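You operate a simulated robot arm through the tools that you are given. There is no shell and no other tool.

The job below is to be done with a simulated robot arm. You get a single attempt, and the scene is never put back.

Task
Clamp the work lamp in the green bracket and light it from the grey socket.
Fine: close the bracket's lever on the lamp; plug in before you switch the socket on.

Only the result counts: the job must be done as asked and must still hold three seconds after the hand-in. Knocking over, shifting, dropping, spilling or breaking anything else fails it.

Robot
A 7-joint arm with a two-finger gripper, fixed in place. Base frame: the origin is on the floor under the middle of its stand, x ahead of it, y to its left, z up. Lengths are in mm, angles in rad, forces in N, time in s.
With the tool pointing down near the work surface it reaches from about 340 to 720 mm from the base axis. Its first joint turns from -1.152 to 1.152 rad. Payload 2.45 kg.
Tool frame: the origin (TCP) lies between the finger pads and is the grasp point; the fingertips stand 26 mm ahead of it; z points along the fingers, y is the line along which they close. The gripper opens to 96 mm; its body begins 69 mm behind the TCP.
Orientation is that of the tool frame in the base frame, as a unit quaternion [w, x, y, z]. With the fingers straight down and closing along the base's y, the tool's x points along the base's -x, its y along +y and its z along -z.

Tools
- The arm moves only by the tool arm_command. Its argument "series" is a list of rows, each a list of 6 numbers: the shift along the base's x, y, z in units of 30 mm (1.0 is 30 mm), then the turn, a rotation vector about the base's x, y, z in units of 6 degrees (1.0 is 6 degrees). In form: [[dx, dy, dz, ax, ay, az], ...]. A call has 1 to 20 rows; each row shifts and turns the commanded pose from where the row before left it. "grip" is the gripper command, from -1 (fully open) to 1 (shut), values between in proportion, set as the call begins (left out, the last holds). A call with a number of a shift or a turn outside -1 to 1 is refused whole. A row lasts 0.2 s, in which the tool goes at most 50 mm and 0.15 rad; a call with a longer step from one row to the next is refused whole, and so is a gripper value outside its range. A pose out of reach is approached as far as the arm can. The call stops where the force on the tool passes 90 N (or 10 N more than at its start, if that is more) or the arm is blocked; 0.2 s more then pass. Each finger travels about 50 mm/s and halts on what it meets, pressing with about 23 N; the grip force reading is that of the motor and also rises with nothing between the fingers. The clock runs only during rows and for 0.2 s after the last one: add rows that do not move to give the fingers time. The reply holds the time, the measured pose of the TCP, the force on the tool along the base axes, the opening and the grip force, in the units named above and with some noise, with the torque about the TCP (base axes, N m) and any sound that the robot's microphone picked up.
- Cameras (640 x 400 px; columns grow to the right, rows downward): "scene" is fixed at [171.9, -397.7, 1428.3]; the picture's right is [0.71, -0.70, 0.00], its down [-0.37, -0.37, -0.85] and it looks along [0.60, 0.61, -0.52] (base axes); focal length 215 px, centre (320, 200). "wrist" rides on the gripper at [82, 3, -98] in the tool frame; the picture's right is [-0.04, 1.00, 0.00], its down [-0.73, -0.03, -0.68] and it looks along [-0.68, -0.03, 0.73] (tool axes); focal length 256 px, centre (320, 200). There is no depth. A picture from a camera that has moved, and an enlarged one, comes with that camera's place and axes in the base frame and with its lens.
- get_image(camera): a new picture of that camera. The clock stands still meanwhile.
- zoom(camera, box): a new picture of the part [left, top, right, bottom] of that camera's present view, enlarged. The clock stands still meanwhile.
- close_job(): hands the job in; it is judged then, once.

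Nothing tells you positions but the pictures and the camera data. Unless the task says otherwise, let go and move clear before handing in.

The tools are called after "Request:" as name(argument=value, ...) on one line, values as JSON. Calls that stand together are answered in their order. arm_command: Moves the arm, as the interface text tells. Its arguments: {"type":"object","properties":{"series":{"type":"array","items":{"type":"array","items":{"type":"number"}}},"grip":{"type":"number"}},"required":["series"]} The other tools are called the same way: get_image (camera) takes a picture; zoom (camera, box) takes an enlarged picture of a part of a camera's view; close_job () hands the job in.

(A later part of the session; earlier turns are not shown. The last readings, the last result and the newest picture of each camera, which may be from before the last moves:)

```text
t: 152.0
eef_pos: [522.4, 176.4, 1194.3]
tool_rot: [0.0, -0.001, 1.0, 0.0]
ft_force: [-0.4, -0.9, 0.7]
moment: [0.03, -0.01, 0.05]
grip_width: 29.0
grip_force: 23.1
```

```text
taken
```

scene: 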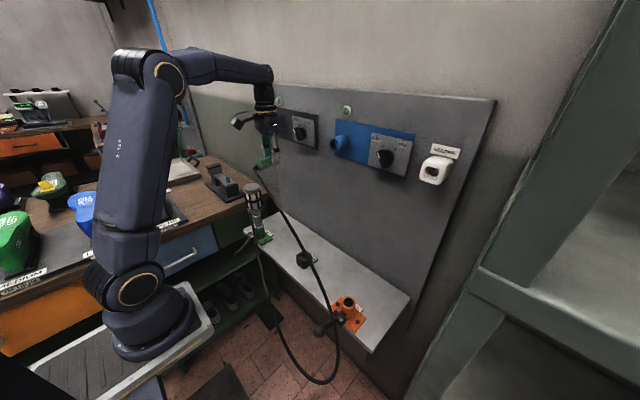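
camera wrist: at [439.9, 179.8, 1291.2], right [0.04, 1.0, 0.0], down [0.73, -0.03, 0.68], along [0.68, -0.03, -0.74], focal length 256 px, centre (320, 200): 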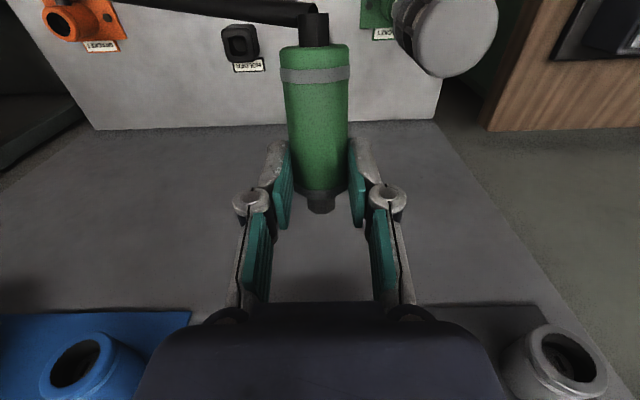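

The plug is in hand with the tool pointing down. I'll carry it over the clear part of the shelf between the lamp stand and the green bracket.

Request:
arm_command(series=[[0.25, -0.087, -0.95, 0, 0, 0], [0.25, -0.087, -0.95, 0, 0, 0], [0.25, -0.087, -0.95, 0, 0, 0], [0.25, -0.087, -0.95, 0, 0, 0], [0.25, -0.087, -0.95, 0, 0, 0], [0.25, -0.087, -0.95, 0, 0, 0], [0.25, -0.087, -0.95, 0, 0, 0], [0.25, -0.087, -0.95, 0, 0, 0], [0.25, -0.087, -0.95, 0, 0, 0], [0.25, -0.087, -0.95, 0, 0, 0], [0, 0, 0, 0, 0, 0]], grip=1)

Request:
get_image(camera="wrist")

Request:
zoom(camera="scene", box=[230, 160, 370, 280])

```text
t: 154.4
eef_pos: [598.7, 150.1, 907.3]
tool_rot: [-0.001, -0.001, 1.0, 0.001]
ft_force: [-0.3, 0.2, -0.8]
moment: [-0.01, 0.0, 0.01]
grip_width: 28.8
grip_force: 22.7
```

```text
taken
camera wrist: at [514.3, 153.8, 1005.7], right [0.04, 1.0, 0.0], down [0.73, -0.03, 0.68], along [0.68, -0.02, -0.74], focal length 256 px, centre (320, 200)
```

wrist: 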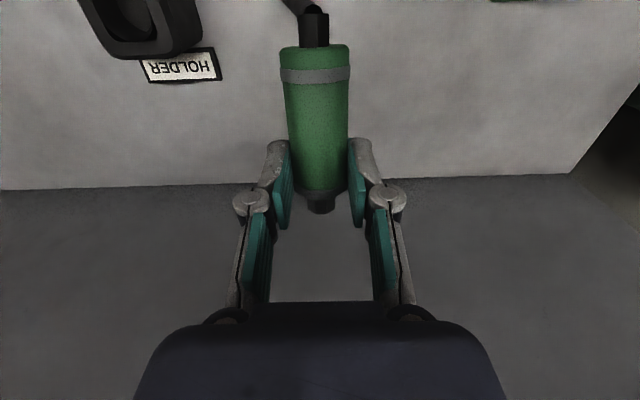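

```text
3.33 times, centred on (300, 220) of scene
camera zoom: at [171.9, -397.7, 1428.3], right [0.71, -0.7, 0.0], down [-0.37, -0.37, -0.85], along [0.6, 0.61, -0.52], focal length 718 px, centre (387, 133)
```

zoom: 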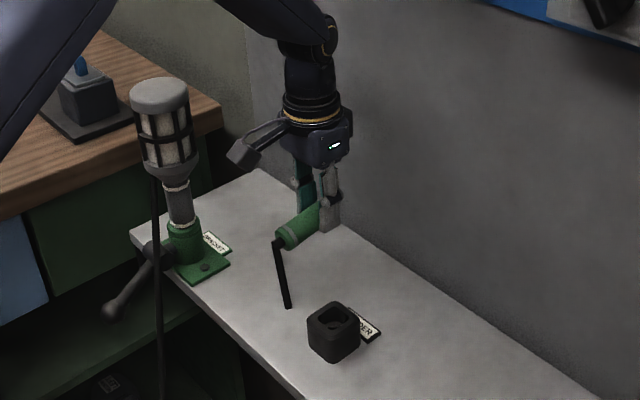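

I'll lower it onto the shelf, slowing near contact.

Request:
arm_command(series=[[0, 0, -0.8, 0, 0, 0], [0, 0, -0.8, 0, 0, 0], [0, 0, -0.5, 0, 0, 0], [0, 0, 0, 0, 0, 0]], grip=1)

Request:
arm_command(series=[[0, 0, -0.15, 0, 0, 0], [0, 0, -0.15, 0, 0, 0], [0, 0, 0, 0, 0, 0]], grip=1)

Request:
zoom(camera="scene", box=[270, 190, 340, 260])

```text
t: 155.4
eef_pos: [598.6, 151.7, 846.3]
tool_rot: [0.001, -0.002, 1.0, 0.0]
ft_force: [-0.2, -1.0, 0.3]
moment: [0.02, -0.02, -0.02]
grip_width: 29.0
grip_force: 23.4
```

```text
t: 156.2
eef_pos: [598.9, 150.5, 836.7]
tool_rot: [0.002, -0.001, 1.0, 0.001]
ft_force: [1.5, -2.3, 12.6]
moment: [-0.04, 0.59, 0.1]
grip_width: 28.8
grip_force: 23.4
```

```text
5.71 times, centred on (305, 225) of scene
camera zoom: at [171.8, -397.8, 1428.3], right [0.71, -0.7, 0.0], down [-0.37, -0.37, -0.85], along [0.6, 0.61, -0.52], focal length 1231 px, centre (406, 57)
```

zoom: 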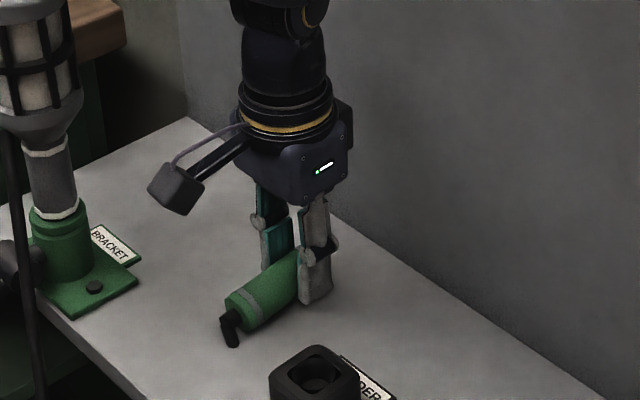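

The back end has touched the shelf. I'll keep lowering so the plug levels itself in the grip.

Request:
arm_command(series=[[0, 0, -0.1, 0, 0, 0], [0, 0, -0.1, 0, 0, 0], [0, 0, -0.1, 0, 0, 0], [0, 0, -0.1, 0, 0, 0], [0, 0, 0, 0, 0, 0]], grip=1)

Request:
zoom(camera="scene", box=[270, 190, 340, 260])

```text
t: 157.4
eef_pos: [598.5, 149.6, 826.1]
tool_rot: [0.001, 0.0, 1.0, 0.001]
ft_force: [-3.7, -4.8, 33.0]
moment: [-0.27, 0.22, 0.01]
grip_width: 28.6
grip_force: 22.9
```

```text
5.71 times, centred on (305, 225) of scene
camera zoom: at [171.2, -398.0, 1428.3], right [0.71, -0.7, 0.0], down [-0.37, -0.37, -0.85], along [0.6, 0.61, -0.52], focal length 1231 px, centre (406, 57)
```

zoom: 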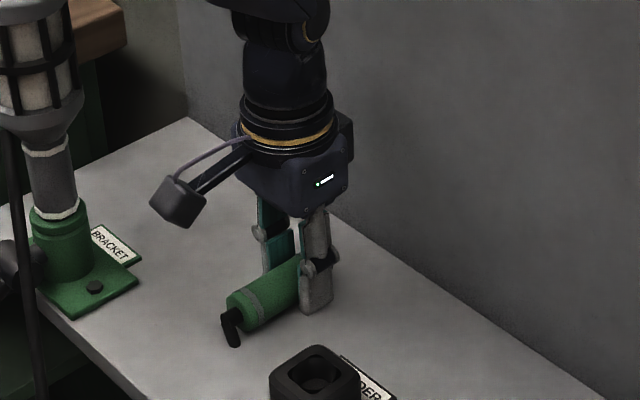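

It's flat on the shelf. I'll relieve the pressure, open, and rise away.

Request:
arm_command(series=[[0, 0, 0.08, 0, 0, 0], [0, 0, 0, 0, 0, 0]], grip=1)

Request:
arm_command(series=[[0, 0, 0, 0, 0, 0], [0, 0, 0, 0, 0, 0], [0, 0, 0, 0, 0, 0], [0, 0, 0.3, 0, 0, 0], [0, 0, 0.6, 0, 0, 0], [0, 0, 0.8, 0, 0, 0], [0, 0, 0.8, 0, 0, 0], [0, 0, 0.8, 0, 0, 0], [0, 0, 0.8, 0, 0, 0], [0, 0, 0, 0, 0, 0]], grip=-0.3)

Request:
get_image(camera="wrist")

Request:
zoom(camera="scene", box=[270, 190, 340, 260])

```text
t: 158.0
eef_pos: [598.6, 150.4, 826.1]
tool_rot: [-0.002, 0.0, 1.0, 0.001]
ft_force: [3.1, -1.4, 6.5]
moment: [-0.12, -0.21, 0.0]
grip_width: 28.2
grip_force: 22.6
```

```text
t: 160.2
eef_pos: [598.9, 151.2, 950.2]
tool_rot: [-0.001, -0.001, 1.0, 0.001]
ft_force: [-0.4, -0.3, 0.4]
moment: [-0.03, -0.05, 0.01]
grip_width: 62.2
grip_force: 0.1
```

```text
taken
camera wrist: at [515.6, 154.4, 1047.8], right [0.04, 1.0, 0.0], down [0.73, -0.03, 0.68], along [0.68, -0.02, -0.73], focal length 256 px, centre (320, 200)
```

wrist: 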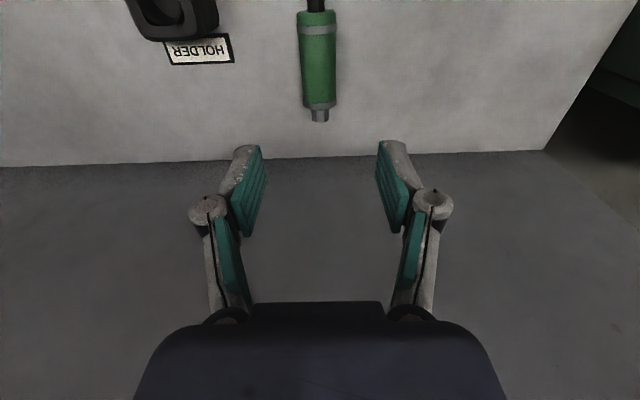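

```text
5.71 times, centred on (305, 225) of scene
camera zoom: at [171.9, -397.7, 1428.3], right [0.71, -0.7, 0.0], down [-0.37, -0.37, -0.85], along [0.6, 0.61, -0.52], focal length 1231 px, centre (406, 57)
```

zoom: 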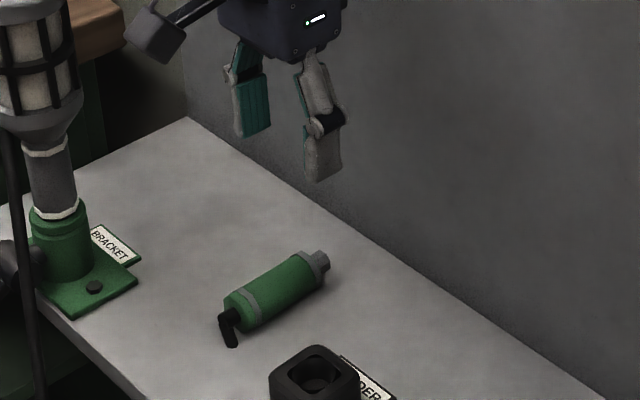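

The plug lies neatly on the shelf with its tip toward the panel. I'll zoom in to measure its pose and proportions.

Request:
zoom(camera="wrist", box=[280, 0, 360, 135])

Request:
zoom(camera="scene", box=[290, 225, 325, 255])

```text
2.96 times, centred on (320, 68) of wrist
camera zoom: at [515.6, 154.4, 1047.8], right [0.04, 1.0, 0.0], down [0.73, -0.03, 0.68], along [0.68, -0.02, -0.73], focal length 758 px, centre (320, 593)
```

zoom: 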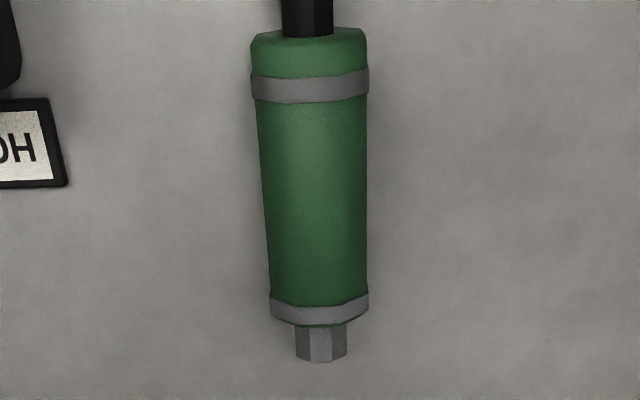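

```text
13.33 times, centred on (308, 240) of scene
camera zoom: at [171.9, -397.7, 1428.3], right [0.71, -0.7, 0.0], down [-0.37, -0.37, -0.85], along [0.6, 0.61, -0.52], focal length 2872 px, centre (487, -333)
```

zoom: 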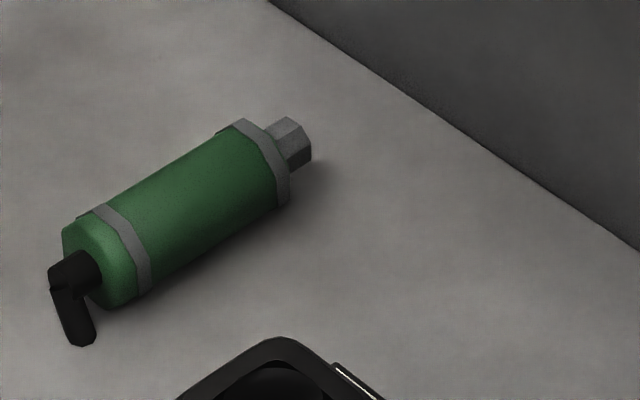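

The plug is 70 mm long in the body with a 15 mm tip, lying exactly along x at y≈150.5. I'll tilt the tool 45° and grasp it squarely, well back from the front band.

Request:
arm_command(series=[[-0.3, 0, 0.1, 0, -0.9375, 0], [-0.3, 0, 0.1, 0, -0.9375, 0], [-0.3, 0, 0.1, 0, -0.9375, 0], [-0.3, 0, 0.1, 0, -0.9375, 0], [-0.3, 0, 0.1, 0, -0.9375, 0], [-0.3, 0, 0, 0, -0.9375, 0], [-0.3, 0, 0, 0, -0.9375, 0], [-0.3, 0, 0, 0, -0.9375, 0], [0, 0, 0, 0, 0, 0]], grip=-0.3)

Request:
get_image(camera="wrist")

```text
t: 162.2
eef_pos: [525.8, 150.6, 966.5]
tool_rot: [0.383, -0.001, 0.924, 0.0]
ft_force: [-0.2, -0.7, 0.2]
moment: [0.0, 0.0, -0.04]
grip_width: 62.3
grip_force: 0.3
```

```text
taken
camera wrist: at [397.4, 153.2, 976.5], right [0.03, 1.0, 0.03], down [0.04, -0.03, 1.0], along [1.0, -0.03, -0.04], focal length 256 px, centre (320, 200)
```

wrist: 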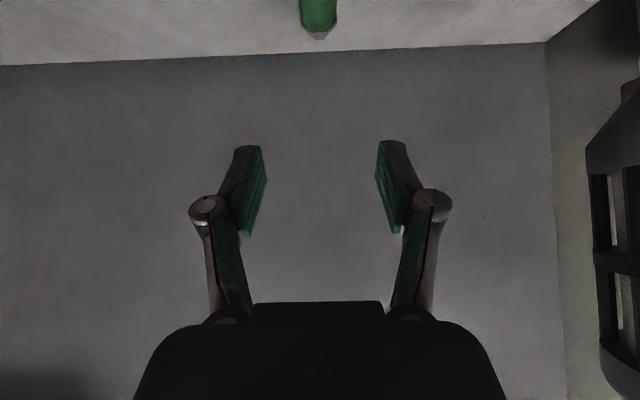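

Request:
arm_command(series=[[0.45, 0, -0.7, 0, 0, 0], [0.45, 0, -0.7, 0, 0, 0], [0.45, 0, -0.7, 0, 0, 0], [0, 0, -0.8, 0, 0, 0], [0, 0, -0.8, 0, 0, 0], [0, 0, -0.5, 0, 0, 0], [0, 0, 0, 0, 0, 0]], grip=-0.3)

Request:
get_image(camera="wrist")

Request:
zoom(camera="scene", box=[260, 180, 340, 260])

```text
t: 163.8
eef_pos: [566.0, 149.7, 838.6]
tool_rot: [0.382, -0.001, 0.924, 0.0]
ft_force: [0.0, 0.3, 0.4]
moment: [-0.01, -0.01, 0.01]
grip_width: 62.2
grip_force: 0.0
```

```text
taken
camera wrist: at [437.8, 153.1, 849.8], right [0.03, 1.0, 0.03], down [0.04, -0.03, 1.0], along [1.0, -0.02, -0.04], focal length 256 px, centre (320, 200)
```

wrist: 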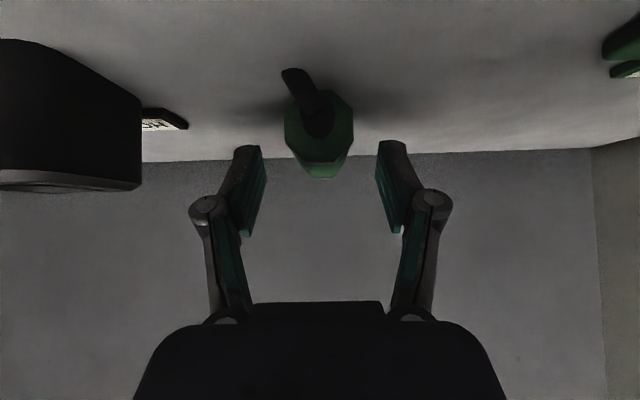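

```text
5.00 times, centred on (300, 220) of scene
camera zoom: at [171.9, -397.7, 1428.3], right [0.71, -0.7, 0.0], down [-0.37, -0.37, -0.85], along [0.6, 0.61, -0.52], focal length 1077 px, centre (420, 100)
```

zoom: 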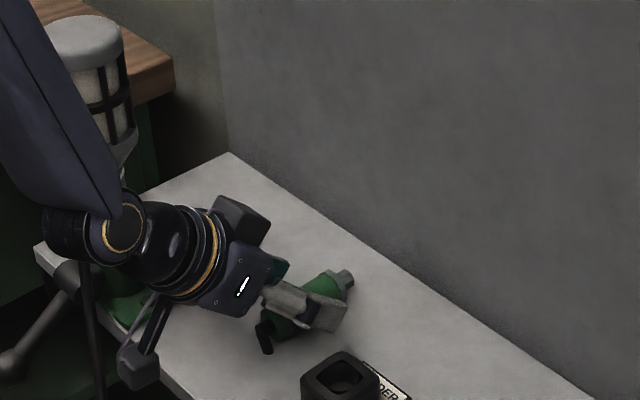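

Request:
arm_command(series=[[0, 0, -0.2, 0, 0, 0], [0, 0, -0.2, 0, 0, 0], [0, 0, 0, 0, 0, 0]], grip=-0.3)

Request:
arm_command(series=[[0, 0, -0.05, 0, 0, 0], [0, 0, 0, 0, 0, 0]], grip=-0.3)

```text
t: 164.6
eef_pos: [566.8, 150.6, 827.1]
tool_rot: [0.382, -0.001, 0.924, 0.001]
ft_force: [-0.4, 0.1, 0.2]
moment: [0.02, -0.02, 0.0]
grip_width: 62.2
grip_force: 0.1
```

```text
t: 165.2
eef_pos: [566.3, 150.3, 825.5]
tool_rot: [0.382, -0.001, 0.924, -0.001]
ft_force: [0.3, 0.3, -0.2]
moment: [0.02, 0.03, -0.01]
grip_width: 62.3
grip_force: 0.1
```

No contact yet, and closing extends the tips slightly, so I'll close here.

Request:
arm_command(series=[[0, 0, 0, 0, 0, 0], [0, 0, 0, 0, 0, 0], [0, 0, 0, 0, 0, 0], [0, 0, 0, 0, 0, 0], [0, 0, 0, 0, 0, 0]], grip=1)

Request:
get_image(camera="wrist")

Request:
zoom(camera="scene", box=[280, 210, 330, 255])

```text
t: 166.4
eef_pos: [566.6, 150.1, 826.9]
tool_rot: [0.383, -0.001, 0.924, 0.0]
ft_force: [0.3, -0.7, 20.5]
moment: [-0.04, -0.23, -0.05]
grip_width: 28.9
grip_force: 23.2
```

```text
taken
camera wrist: at [438.8, 152.9, 837.4], right [0.03, 1.0, 0.03], down [0.04, -0.03, 1.0], along [1.0, -0.03, -0.04], focal length 256 px, centre (320, 200)
```

wrist: 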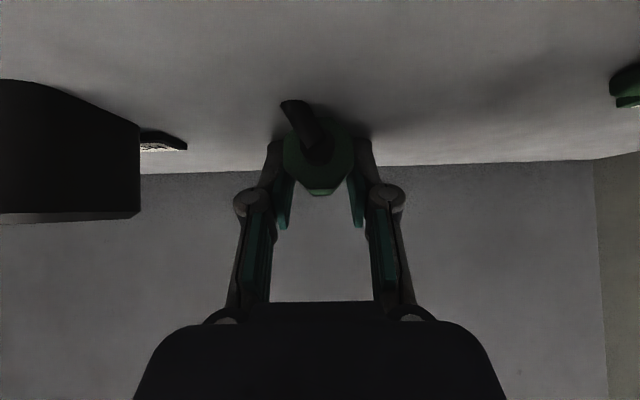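

```text
8.89 times, centred on (305, 232) of scene
camera zoom: at [171.5, -397.8, 1428.4], right [0.71, -0.7, 0.0], down [-0.37, -0.37, -0.85], along [0.6, 0.61, -0.52], focal length 1915 px, centre (453, -89)
```

zoom: 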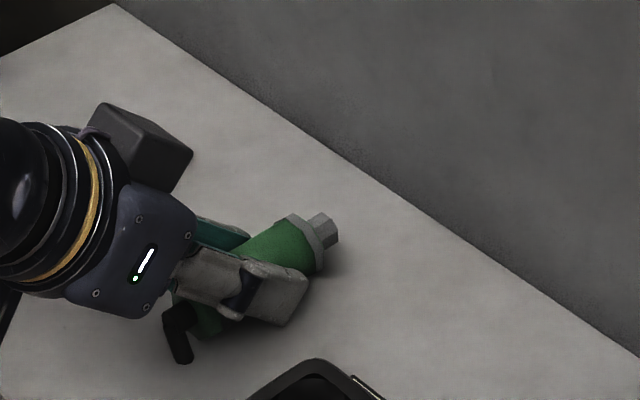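

Gripped squarely. I'll lift and carry it to the pre-insertion point in front of the grey socket.

Request:
arm_command(series=[[0, 0, 0.3, 0, 0, 0], [0, 0, 0.6, 0, 0, 0], [-0.2, 0, 0.9, 0, 0, 0], [-0.2, 0, 0.9, 0, 0, 0], [-0.2, 0, 0.9, 0, 0, 0], [-0.2, 0, 0.9, 0, 0, 0], [-0.2, 0, 0.9, 0, 0, 0], [-0.2, 0, 0.9, 0, 0, 0], [-0.1, 0, 0.9, 0, 0, 0], [0, 0, 0.9, 0, 0, 0], [0, 0, 0.9, 0, 0, 0], [0, 0, 0.9, 0, 0, 0], [0, 0.2, 0.9, 0, 0, 0], [0, 0.5, 0.9, 0, 0, 0], [0, 0.8, 0.5, 0, 0, 0], [0, 0.9, 0, 0, 0, 0], [0, 0, 0, 0, 0, 0]], grip=1)

Request:
get_image(camera="wrist")

Request:
get_image(camera="scene")

```text
t: 170.0
eef_pos: [526.9, 221.7, 1192.8]
tool_rot: [0.382, 0.0, 0.924, 0.0]
ft_force: [-0.8, 0.3, -0.4]
moment: [0.0, 0.01, -0.03]
grip_width: 29.1
grip_force: 23.4
```

```text
taken
camera wrist: at [399.0, 225.4, 1203.9], right [0.03, 1.0, 0.03], down [0.04, -0.03, 1.0], along [1.0, -0.03, -0.04], focal length 256 px, centre (320, 200)
```

wrist: 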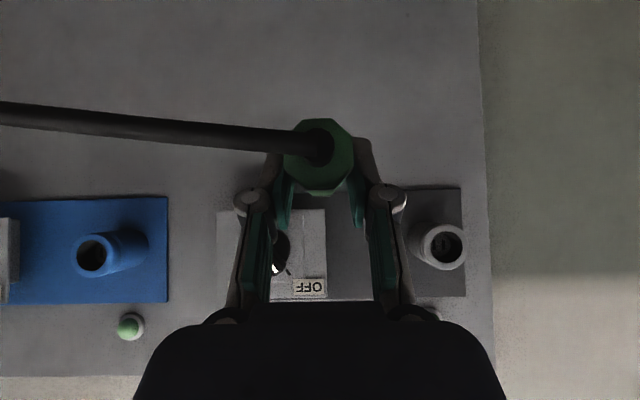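

```text
taken
```

scene: 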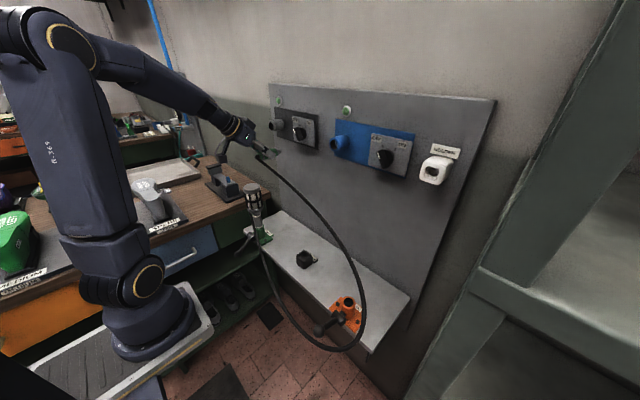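

Request:
zoom(camera="wrist", box=[270, 100, 370, 210])

Request:
zoom(camera="wrist", box=[390, 190, 490, 300])

Request:
zoom(camera="scene", box=[245, 105, 305, 165])

```text
3.64 times, centred on (320, 155) of wrist
camera zoom: at [399.0, 225.4, 1203.9], right [0.03, 1.0, 0.03], down [0.04, -0.03, 1.0], along [1.0, -0.03, -0.04], focal length 931 px, centre (320, 364)
```

zoom: 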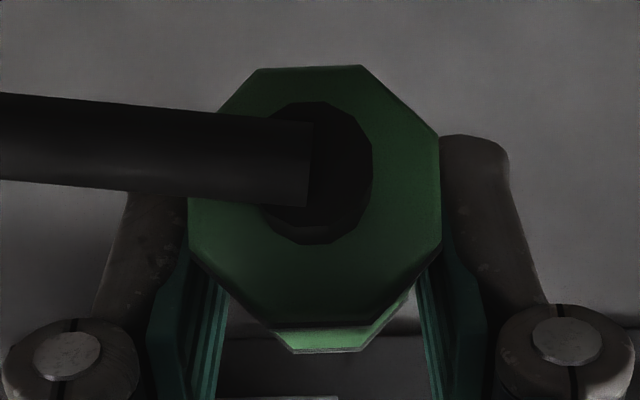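

```text
3.64 times, centred on (440, 245) of wrist
camera zoom: at [399.0, 225.4, 1203.9], right [0.03, 1.0, 0.03], down [0.04, -0.03, 1.0], along [1.0, -0.03, -0.04], focal length 931 px, centre (-116, 36)
```

zoom: 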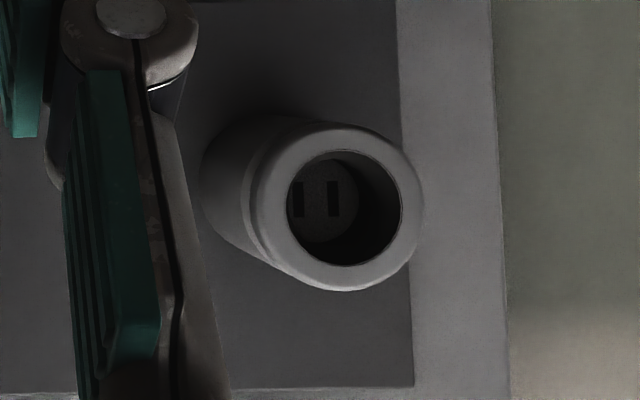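

```text
6.67 times, centred on (275, 135) of scene
camera zoom: at [171.9, -397.7, 1428.3], right [0.71, -0.7, 0.0], down [-0.37, -0.37, -0.85], along [0.6, 0.61, -0.52], focal length 1436 px, centre (620, 633)
```

zoom: 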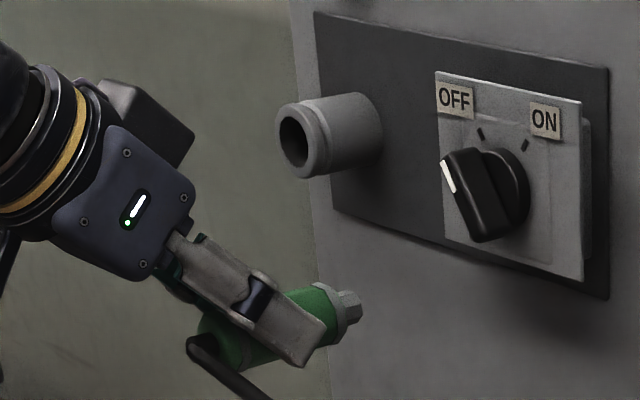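

The plug axis is 12 mm below and 0.6 mm to +y of the tool point, and is level. The socket centre is about (329.2, 1240.5). I'll move to line up and then check from the camera again.

Request:
arm_command(series=[[0, 0.89, 0.5, 0, 0, 0], [0, 0.89, 0.5, 0, 0, 0], [0, 0.89, 0.5, 0, 0, 0], [0, 0.89, 0.49, 0, 0, 0], [0.4, 0, 0, 0, 0, 0], [0.2, 0, 0, 0, 0, 0], [0, 0, 0, 0, 0, 0], [0, 0, 0, 0, 0, 0]], grip=1)

Request:
zoom(camera="wrist", box=[260, 90, 380, 240])

Request:
zoom(camera="scene", box=[250, 110, 295, 142])

```text
t: 171.8
eef_pos: [544.1, 329.8, 1252.7]
tool_rot: [0.382, -0.001, 0.924, 0.0]
ft_force: [-0.8, 0.4, 0.2]
moment: [0.01, 0.02, 0.03]
grip_width: 28.8
grip_force: 23.0
```

```text
2.67 times, centred on (320, 165) of wrist
camera zoom: at [416.9, 331.9, 1262.6], right [0.03, 1.0, 0.03], down [0.04, -0.03, 1.0], along [1.0, -0.02, -0.04], focal length 683 px, centre (320, 293)
```

zoom: 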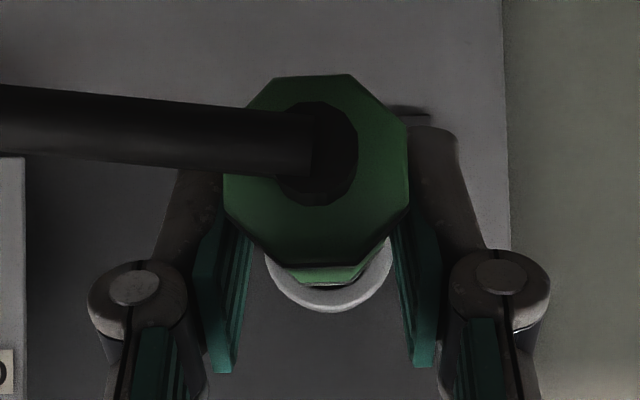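

```text
12.50 times, centred on (272, 126) of scene
camera zoom: at [171.9, -397.7, 1428.3], right [0.71, -0.7, 0.0], down [-0.37, -0.37, -0.85], along [0.6, 0.61, -0.52], focal length 2692 px, centre (914, 1125)
```

zoom: 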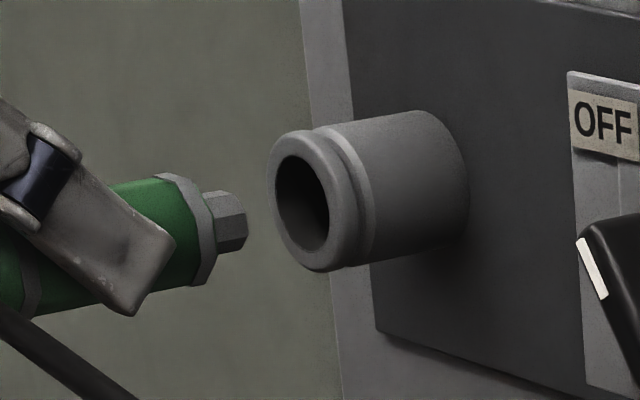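

Both views show the plug within about 0.7 mm, slightly low. I'll correct that and advance into the socket.

Request:
arm_command(series=[[0, 0.007, 0.027, 0, 0, 0], [0.3, 0, 0, 0, 0, 0], [0.3, 0, 0, 0, 0, 0], [0.2, 0, 0, 0, 0, 0], [0, 0, 0, 0, 0, 0]], grip=1)

Request:
zoom(camera="scene", box=[258, 110, 292, 138])

Request:
zoom(camera="wrist", box=[260, 90, 380, 240])

```text
t: 173.0
eef_pos: [569.7, 329.3, 1253.3]
tool_rot: [0.382, 0.0, 0.924, -0.002]
ft_force: [0.3, -0.3, -0.2]
moment: [0.01, 0.01, 0.0]
grip_width: 29.1
grip_force: 22.7
```

```text
14.29 times, centred on (275, 124) of scene
camera zoom: at [171.9, -397.7, 1428.3], right [0.71, -0.7, 0.0], down [-0.37, -0.37, -0.85], along [0.6, 0.61, -0.52], focal length 3077 px, centre (963, 1286)
```

zoom: 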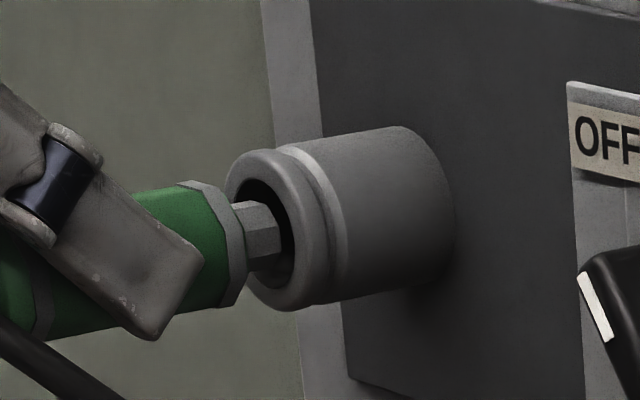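

```text
2.67 times, centred on (320, 165) of wrist
camera zoom: at [441.4, 332.2, 1263.1], right [0.03, 1.0, 0.03], down [0.04, -0.03, 1.0], along [1.0, -0.02, -0.04], focal length 683 px, centre (320, 293)
```

zoom: 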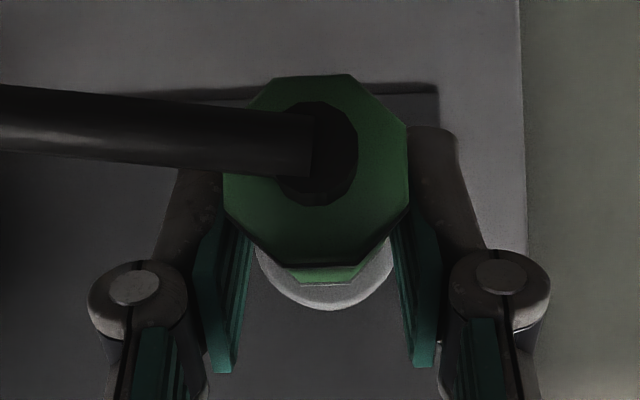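

Well aligned, with the tip entering the bore centrally. I'll continue in small steps.

Request:
arm_command(series=[[0.1, 0, 0.01, 0, 0, 0], [0.1, 0, 0, 0, 0, 0], [0, 0, 0, 0, 0, 0]], grip=1)

Request:
arm_command(series=[[0.08, 0, 0, 0, 0, 0], [0, 0, 0, 0, 0, 0]], grip=1)

Request:
zoom(camera="scene", box=[258, 110, 292, 138])

```text
t: 173.8
eef_pos: [575.4, 330.4, 1252.4]
tool_rot: [0.382, -0.001, 0.924, 0.0]
ft_force: [-0.2, -0.6, -1.9]
moment: [0.03, 0.0, 0.04]
grip_width: 28.9
grip_force: 23.2
```

```text
t: 174.4
eef_pos: [577.7, 329.6, 1251.4]
tool_rot: [0.382, -0.001, 0.924, 0.0]
ft_force: [-0.3, 1.0, -0.3]
moment: [-0.01, 0.02, 0.0]
grip_width: 28.9
grip_force: 22.8
```

```text
14.29 times, centred on (275, 124) of scene
camera zoom: at [171.9, -397.7, 1428.3], right [0.71, -0.7, 0.0], down [-0.37, -0.37, -0.85], along [0.6, 0.61, -0.52], focal length 3077 px, centre (963, 1286)
```

zoom: 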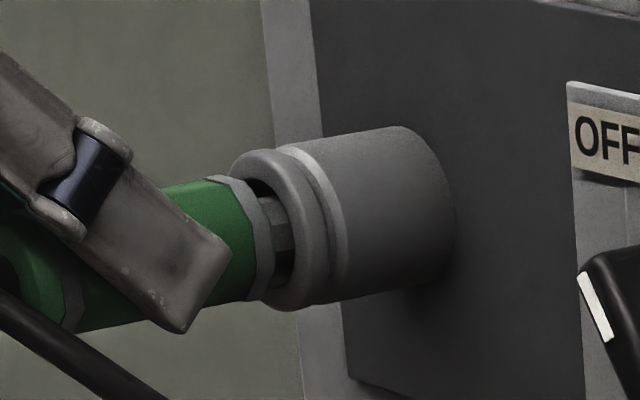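

Request:
arm_command(series=[[0.08, 0, 0, 0, 0, 0], [0, 0, 0, 0, 0, 0]], grip=1)

Request:
arm_command(series=[[0.08, 0, 0, 0, 0, 0], [0, 0, 0, 0, 0, 0]], grip=1)

Request:
zoom(camera="scene", box=[258, 110, 292, 138])

```text
t: 175.0
eef_pos: [579.4, 330.3, 1251.8]
tool_rot: [0.382, -0.001, 0.924, 0.0]
ft_force: [-2.2, 0.5, -0.7]
moment: [0.02, 0.07, 0.03]
grip_width: 28.7
grip_force: 22.6
```

```text
t: 175.6
eef_pos: [581.7, 330.1, 1252.9]
tool_rot: [0.381, -0.001, 0.924, 0.0]
ft_force: [-5.7, -0.1, -0.7]
moment: [0.0, 0.06, 0.02]
grip_width: 29.0
grip_force: 23.1
```

```text
14.29 times, centred on (275, 124) of scene
camera zoom: at [171.8, -397.7, 1428.4], right [0.71, -0.7, 0.0], down [-0.37, -0.37, -0.85], along [0.6, 0.61, -0.52], focal length 3077 px, centre (963, 1286)
```

zoom: 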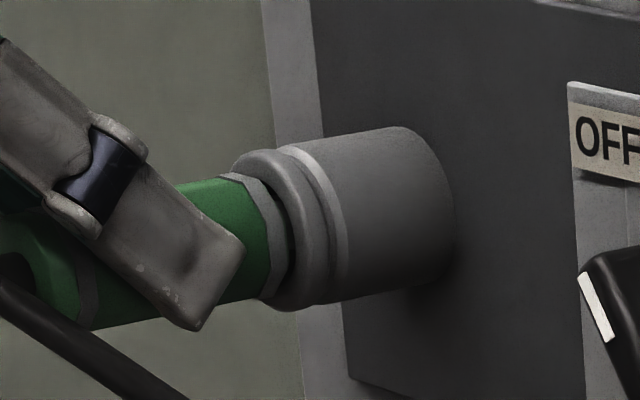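

Side loads are near zero and the resistance rises gently, like a spring contact. I'll keep pushing.

Request:
arm_command(series=[[0.06, 0, 0, 0, 0, 0], [0, 0, 0, 0, 0, 0]], grip=1)

Request:
arm_command(series=[[0.06, 0, 0, 0, 0, 0], [0, 0, 0, 0, 0, 0]], grip=1)

Request:
zoom(camera="scene", box=[258, 110, 292, 138])

Request:
zoom(camera="wrist", box=[260, 90, 380, 240])

```text
t: 176.2
eef_pos: [582.1, 331.1, 1252.4]
tool_rot: [0.38, -0.001, 0.925, 0.0]
ft_force: [-18.8, -3.7, -0.4]
moment: [-0.04, 0.08, -0.12]
grip_width: 28.9
grip_force: 22.9
```

```text
t: 176.8
eef_pos: [585.8, 329.4, 1252.3]
tool_rot: [0.382, -0.001, 0.924, 0.0]
ft_force: [-18.9, -2.7, -1.3]
moment: [-0.01, 0.3, -0.1]
grip_width: 28.9
grip_force: 22.7
```

```text
14.29 times, centred on (275, 124) of scene
camera zoom: at [171.2, -397.8, 1428.4], right [0.71, -0.7, 0.0], down [-0.37, -0.37, -0.85], along [0.6, 0.61, -0.52], focal length 3077 px, centre (963, 1286)
```

zoom: 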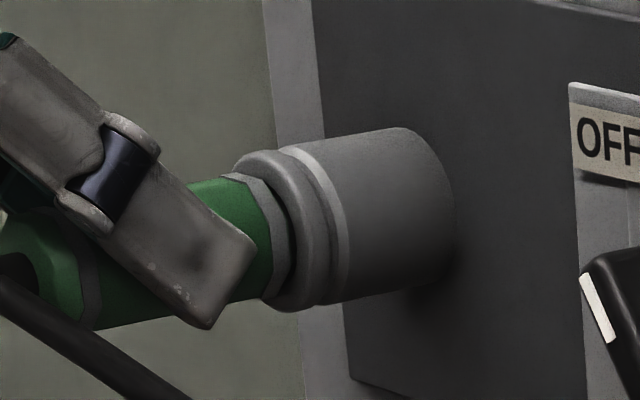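

```text
2.67 times, centred on (320, 165) of wrist
camera zoom: at [456.8, 332.5, 1263.5], right [0.03, 1.0, 0.03], down [0.04, -0.03, 1.0], along [1.0, -0.02, -0.04], focal length 683 px, centre (320, 293)
```

zoom: 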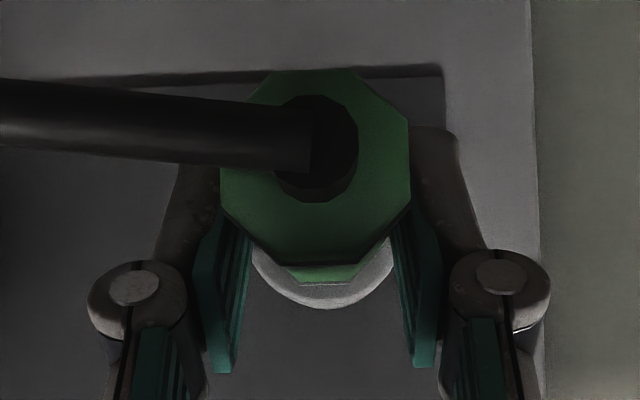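

At the stop again with a sliver of gap. I'll dither sideways in small steps while pushing to let it drop fully home.

Request:
arm_command(series=[[0, -0.025, 0, 0, 0, 0], [0, 0, 0, 0, 0, 0]], grip=1)

Request:
arm_command(series=[[0, -0.025, 0, 0, 0, 0], [0, 0, 0, 0, 0, 0]], grip=1)

Request:
arm_command(series=[[0, 0, 0.03, 0, 0, 0], [0, 0, 0, 0, 0, 0]], grip=1)

Request:
zoom(camera="scene", box=[258, 110, 292, 138])

```text
t: 177.4
eef_pos: [585.7, 329.6, 1252.6]
tool_rot: [0.382, -0.002, 0.924, 0.002]
ft_force: [-15.3, 2.7, -3.1]
moment: [0.0, 0.35, 0.1]
grip_width: 28.8
grip_force: 23.7
```

```text
t: 178.0
eef_pos: [585.1, 329.3, 1253.1]
tool_rot: [0.381, -0.003, 0.924, 0.002]
ft_force: [-11.0, 11.2, -3.8]
moment: [0.09, 0.39, 0.28]
grip_width: 28.8
grip_force: 22.6
```

```text
t: 178.6
eef_pos: [585.6, 329.6, 1252.2]
tool_rot: [0.381, -0.003, 0.925, 0.002]
ft_force: [-9.7, 15.3, -9.3]
moment: [0.22, 0.28, 0.41]
grip_width: 28.9
grip_force: 23.0
```

```text
14.29 times, centred on (275, 124) of scene
camera zoom: at [171.8, -397.0, 1428.6], right [0.71, -0.7, 0.0], down [-0.37, -0.37, -0.85], along [0.6, 0.61, -0.52], focal length 3077 px, centre (963, 1286)
```

zoom: 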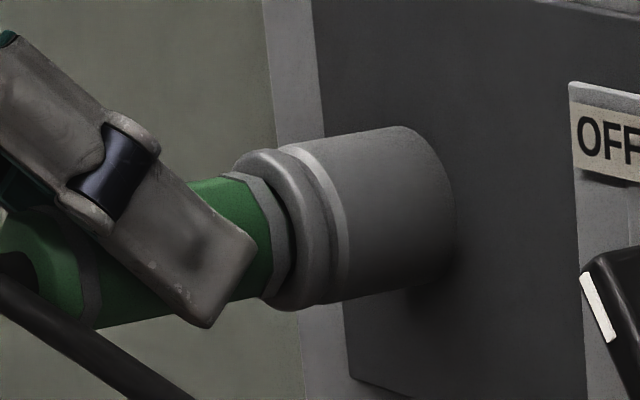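

The lateral fit is snug here: equilibrium is about 0.4 mm in -y from where I started. I'll go there and push again.

Request:
arm_command(series=[[0, 0.037, -0.034, 0, 0, 0], [0, 0, 0, 0, 0, 0]], grip=1)

Request:
arm_command(series=[[0.05, 0, 0, 0, 0, 0], [0.05, 0, 0, 0, 0, 0], [0, 0, 0, 0, 0, 0]], grip=1)

Request:
zoom(camera="scene", box=[258, 110, 292, 138])

```text
t: 179.2
eef_pos: [584.9, 329.0, 1253.3]
tool_rot: [0.382, -0.002, 0.924, 0.001]
ft_force: [-12.2, 13.0, -5.9]
moment: [0.16, 0.38, 0.32]
grip_width: 29.1
grip_force: 22.8
```

```text
t: 180.0
eef_pos: [587.7, 330.0, 1252.9]
tool_rot: [0.382, 0.0, 0.924, 0.001]
ft_force: [-18.9, 6.5, -1.2]
moment: [0.06, 0.29, 0.18]
grip_width: 29.0
grip_force: 23.1
```

```text
14.29 times, centred on (275, 124) of scene
camera zoom: at [171.2, -397.4, 1428.5], right [0.71, -0.7, 0.0], down [-0.37, -0.37, -0.85], along [0.6, 0.61, -0.52], focal length 3077 px, centre (963, 1286)
```

zoom: 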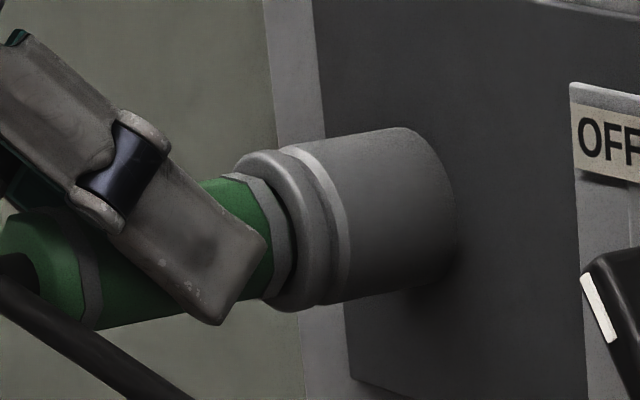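

I'll back off, then try 1.5 mm lower and 0.5 mm to -y, which matches the camera reading from the one time it went flush.

Request:
arm_command(series=[[-0.2, 0, 0, 0, 0, 0], [0, 0, -0.05, 0, 0, 0], [0, 0, 0, 0, 0, 0]], grip=1)

Request:
arm_command(series=[[0.1, 0, 0, 0, 0, 0], [0.08, 0, 0, 0, 0, 0], [0, 0, 0, 0, 0, 0]], grip=1)

Request:
zoom(camera="scene", box=[258, 110, 292, 138])

Request:
zoom(camera="wrist", box=[260, 90, 380, 240])

```text
t: 180.8
eef_pos: [583.2, 329.1, 1251.6]
tool_rot: [0.383, -0.001, 0.924, 0.0]
ft_force: [1.7, 2.9, 3.6]
moment: [0.04, -0.2, 0.18]
grip_width: 29.0
grip_force: 23.0
```

```text
t: 181.6
eef_pos: [587.5, 328.8, 1250.5]
tool_rot: [0.382, -0.002, 0.924, 0.0]
ft_force: [-4.3, 1.4, 0.7]
moment: [0.01, -0.03, -0.04]
grip_width: 29.0
grip_force: 22.7
```

```text
14.29 times, centred on (275, 124) of scene
camera zoom: at [171.8, -397.7, 1428.4], right [0.71, -0.7, 0.0], down [-0.37, -0.37, -0.85], along [0.6, 0.61, -0.52], focal length 3077 px, centre (963, 1286)
```

zoom: 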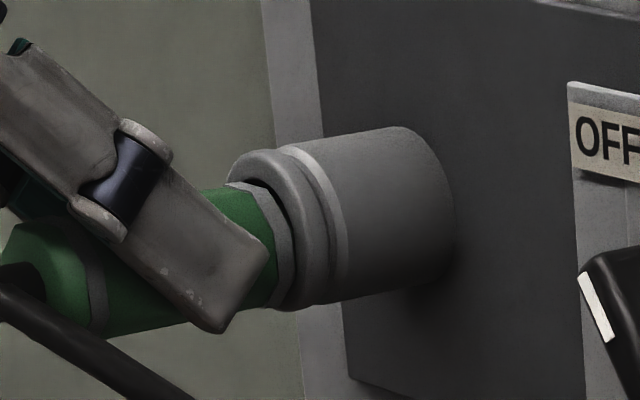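

```text
2.67 times, centred on (320, 165) of wrist
camera zoom: at [460.0, 331.8, 1261.8], right [0.03, 1.0, 0.03], down [0.04, -0.03, 1.0], along [1.0, -0.03, -0.04], focal length 683 px, centre (320, 293)
```

zoom: 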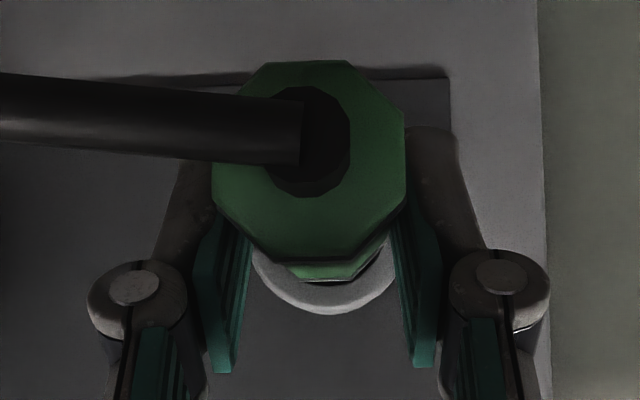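

Much less resistance at this height (-4 N at the same depth). I'll continue pushing.

Request:
arm_command(series=[[0.06, 0, 0, 0, 0, 0], [0, 0, 0, 0, 0, 0]], grip=1)

Request:
arm_command(series=[[0.05, 0, 0, 0, 0, 0], [0, 0, 0, 0, 0, 0]], grip=1)

Request:
zoom(camera="scene", box=[258, 110, 292, 138])

```text
t: 182.2
eef_pos: [589.7, 330.8, 1249.8]
tool_rot: [0.381, -0.003, 0.925, 0.0]
ft_force: [-17.4, -2.7, -0.3]
moment: [-0.01, 0.07, -0.2]
grip_width: 28.7
grip_force: 22.8
```

```text
t: 182.8
eef_pos: [590.9, 329.7, 1250.3]
tool_rot: [0.381, -0.002, 0.925, 0.0]
ft_force: [-19.6, -0.9, -1.8]
moment: [0.0, 0.34, -0.11]
grip_width: 29.1
grip_force: 23.1
```

```text
14.29 times, centred on (275, 124) of scene
camera zoom: at [171.3, -397.7, 1428.4], right [0.71, -0.7, 0.0], down [-0.37, -0.37, -0.85], along [0.6, 0.61, -0.52], focal length 3077 px, centre (963, 1286)
```

zoom: 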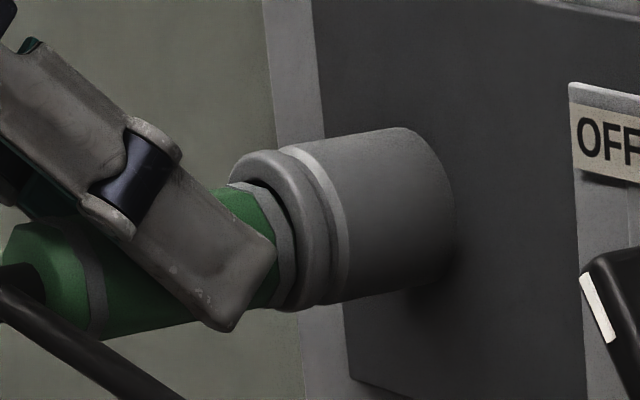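

I've now seen that it seats mechanically but isn't held while I'm gripping; it may only hold once let go cleanly. To test that safely I'll roll the hand 90° about the plug's axis so one finger lies directly beneath it. First I withdraw a little and roll.

Request:
arm_command(series=[[-0.4, 0, 0, 0, 0, 0], [-0.5, 0, 0, 0, 0, 0], [-0.5, 0, 0, 0, 0, 0], [0, -0.027, -0.027, 1, 0, 0], [0, -0.027, -0.027, 1, 0, 0], [0, -0.027, -0.027, 1, 0, 0], [0, -0.027, -0.027, 1, 0, 0], [0, -0.027, -0.027, 1, 0, 0], [0, -0.027, -0.027, 1, 0, 0], [0, -0.027, -0.027, 1, 0, 0], [0, -0.027, -0.027, 1, 0, 0], [0, -0.027, -0.027, 1, 0, 0], [0, -0.027, -0.027, 1, 0, 0], [0, -0.027, -0.027, 1, 0, 0], [0, -0.027, -0.027, 1, 0, 0], [0, -0.027, -0.027, 1, 0, 0], [0, -0.027, -0.027, 1, 0, 0], [0, -0.027, -0.027, 1, 0, 0], [0, 0, 0, 0, 0, 0]], grip=1)

Request:
get_image(camera="wrist")

Request:
zoom(camera="scene", box=[220, 80, 330, 180])

```text
t: 186.8
eef_pos: [551.1, 315.4, 1231.8]
tool_rot: [0.281, 0.264, 0.685, 0.618]
ft_force: [0.1, 0.1, -1.2]
moment: [-0.02, 0.0, 0.01]
grip_width: 29.0
grip_force: 23.1
out of reach, approached as far as the arm can: row 13
```

```text
taken
camera wrist: at [423.6, 303.6, 1237.3], right [0.04, 0.07, 1.0], down [0.03, -1.0, 0.07], along [1.0, 0.03, -0.05], focal length 256 px, centre (320, 200)
```

wrist: 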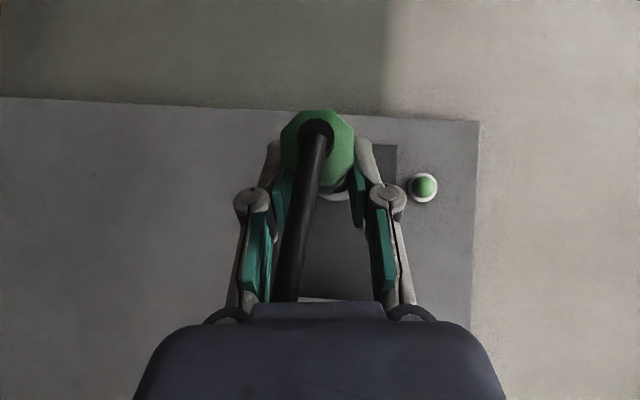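

```text
4.00 times, centred on (275, 130) of scene
camera zoom: at [171.9, -397.7, 1428.3], right [0.71, -0.7, 0.0], down [-0.37, -0.37, -0.85], along [0.6, 0.61, -0.52], focal length 862 px, centre (500, 480)
```

zoom: 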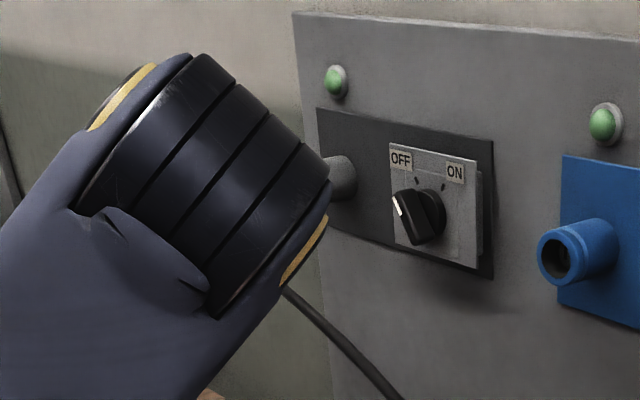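

The roll reached about 85°, which is enough: one finger is above and one below. I'll make a tiny angle correction and measure the alignment.

Request:
arm_command(series=[[0, 0, 0, 0, -0.136, 0.067], [0, 0, 0, 0, 0, 0]], grip=1)

Request:
zoom(camera="wrist", box=[260, 90, 380, 240])

Request:
zoom(camera="wrist", box=[240, 90, 460, 310])

```text
t: 187.4
eef_pos: [553.0, 314.9, 1231.5]
tool_rot: [0.283, 0.258, 0.685, 0.62]
ft_force: [-1.1, -1.1, -0.4]
moment: [0.0, 0.02, 0.02]
grip_width: 29.0
grip_force: 23.2
```

```text
2.67 times, centred on (320, 165) of wrist
camera zoom: at [423.8, 302.5, 1235.2], right [0.03, 0.07, 1.0], down [0.04, -1.0, 0.07], along [1.0, 0.04, -0.03], focal length 683 px, centre (320, 293)
```

zoom: 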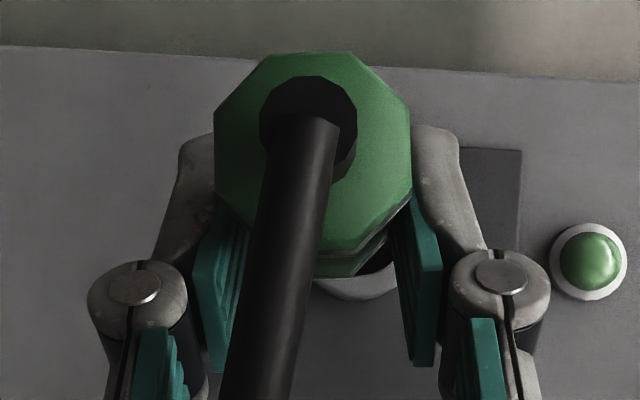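

```text
1.82 times, centred on (350, 200) of wrist
camera zoom: at [423.8, 302.5, 1235.2], right [0.03, 0.07, 1.0], down [0.04, -1.0, 0.07], along [1.0, 0.04, -0.03], focal length 465 px, centre (266, 200)
```

zoom: 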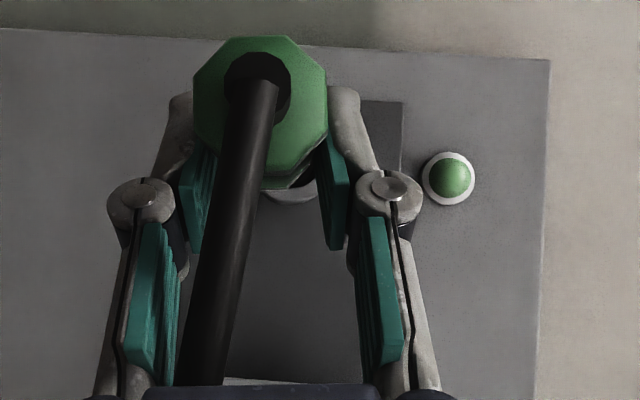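

The hand drifted about 10 mm low during the roll. I'll raise it, nudge y, and trim the yaw.

Request:
arm_command(series=[[0, 0.02, 0.17, 0, 0, -0.12], [0, 0.02, 0.17, 0, 0, -0.11], [0, 0, 0, 0, 0, 0]], grip=1)

Request:
zoom(camera="wrist", box=[260, 90, 380, 240])

Request:
zoom(camera="scene", box=[240, 100, 310, 160])

```text
t: 188.2
eef_pos: [551.6, 316.0, 1242.6]
tool_rot: [0.291, 0.266, 0.681, 0.617]
ft_force: [0.2, -0.8, -0.1]
moment: [0.01, -0.01, 0.0]
grip_width: 29.0
grip_force: 22.9
```

```text
2.67 times, centred on (320, 165) of wrist
camera zoom: at [423.5, 307.1, 1245.3], right [0.03, 0.07, 1.0], down [0.01, -1.0, 0.07], along [1.0, 0.01, -0.03], focal length 683 px, centre (320, 293)
```

zoom: 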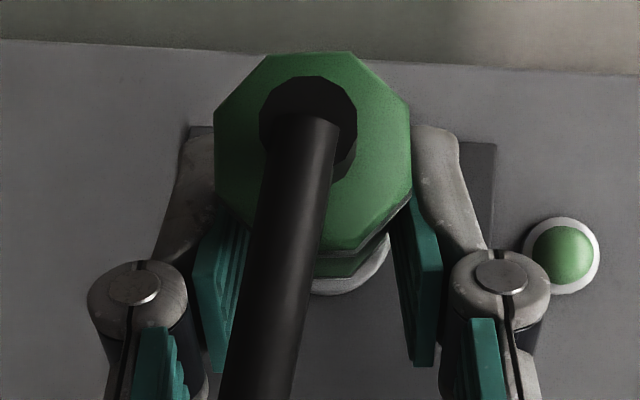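

```text
6.67 times, centred on (275, 130) of scene
camera zoom: at [171.9, -397.7, 1428.3], right [0.71, -0.7, 0.0], down [-0.37, -0.37, -0.85], along [0.6, 0.61, -0.52], focal length 1436 px, centre (620, 667)
```

zoom: 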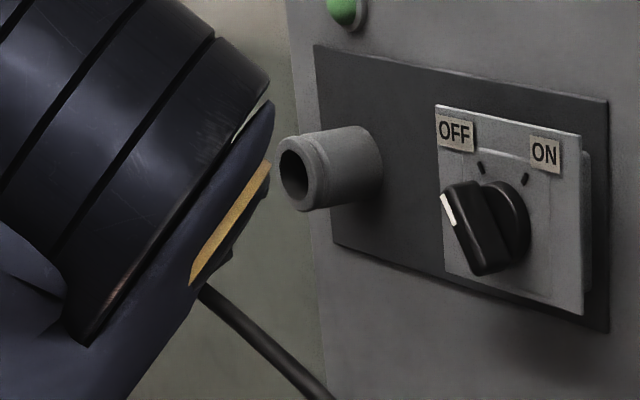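

From this view the plug needs +1.4 mm in y and about -1 mm in z. I'll apply that and advance.

Request:
arm_command(series=[[0, 0.045, -0.03, 0, 0, 0], [0.4, 0, 0, 0, 0, 0], [0.3, 0, 0, 0, 0, 0], [0, 0, 0, 0, 0, 0]], grip=1)

Request:
zoom(camera="wrist", box=[260, 90, 380, 240])

```text
t: 189.2
eef_pos: [574.5, 316.3, 1240.8]
tool_rot: [0.291, 0.266, 0.681, 0.617]
ft_force: [0.5, 0.2, -0.1]
moment: [0.0, 0.02, 0.01]
grip_width: 29.0
grip_force: 22.5
```

```text
2.67 times, centred on (320, 165) of wrist
camera zoom: at [444.7, 308.3, 1244.4], right [0.03, 0.07, 1.0], down [0.01, -1.0, 0.07], along [1.0, 0.01, -0.03], focal length 683 px, centre (320, 293)
```

zoom: 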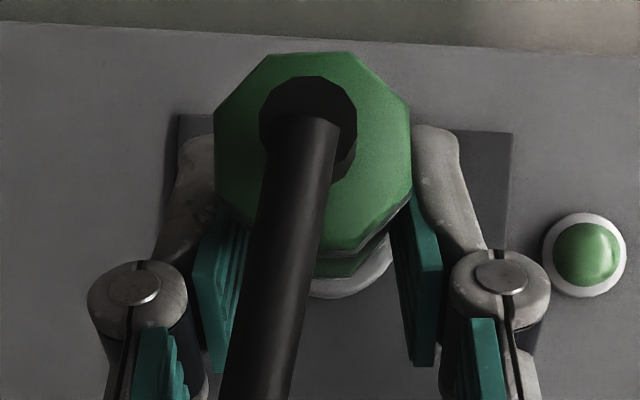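

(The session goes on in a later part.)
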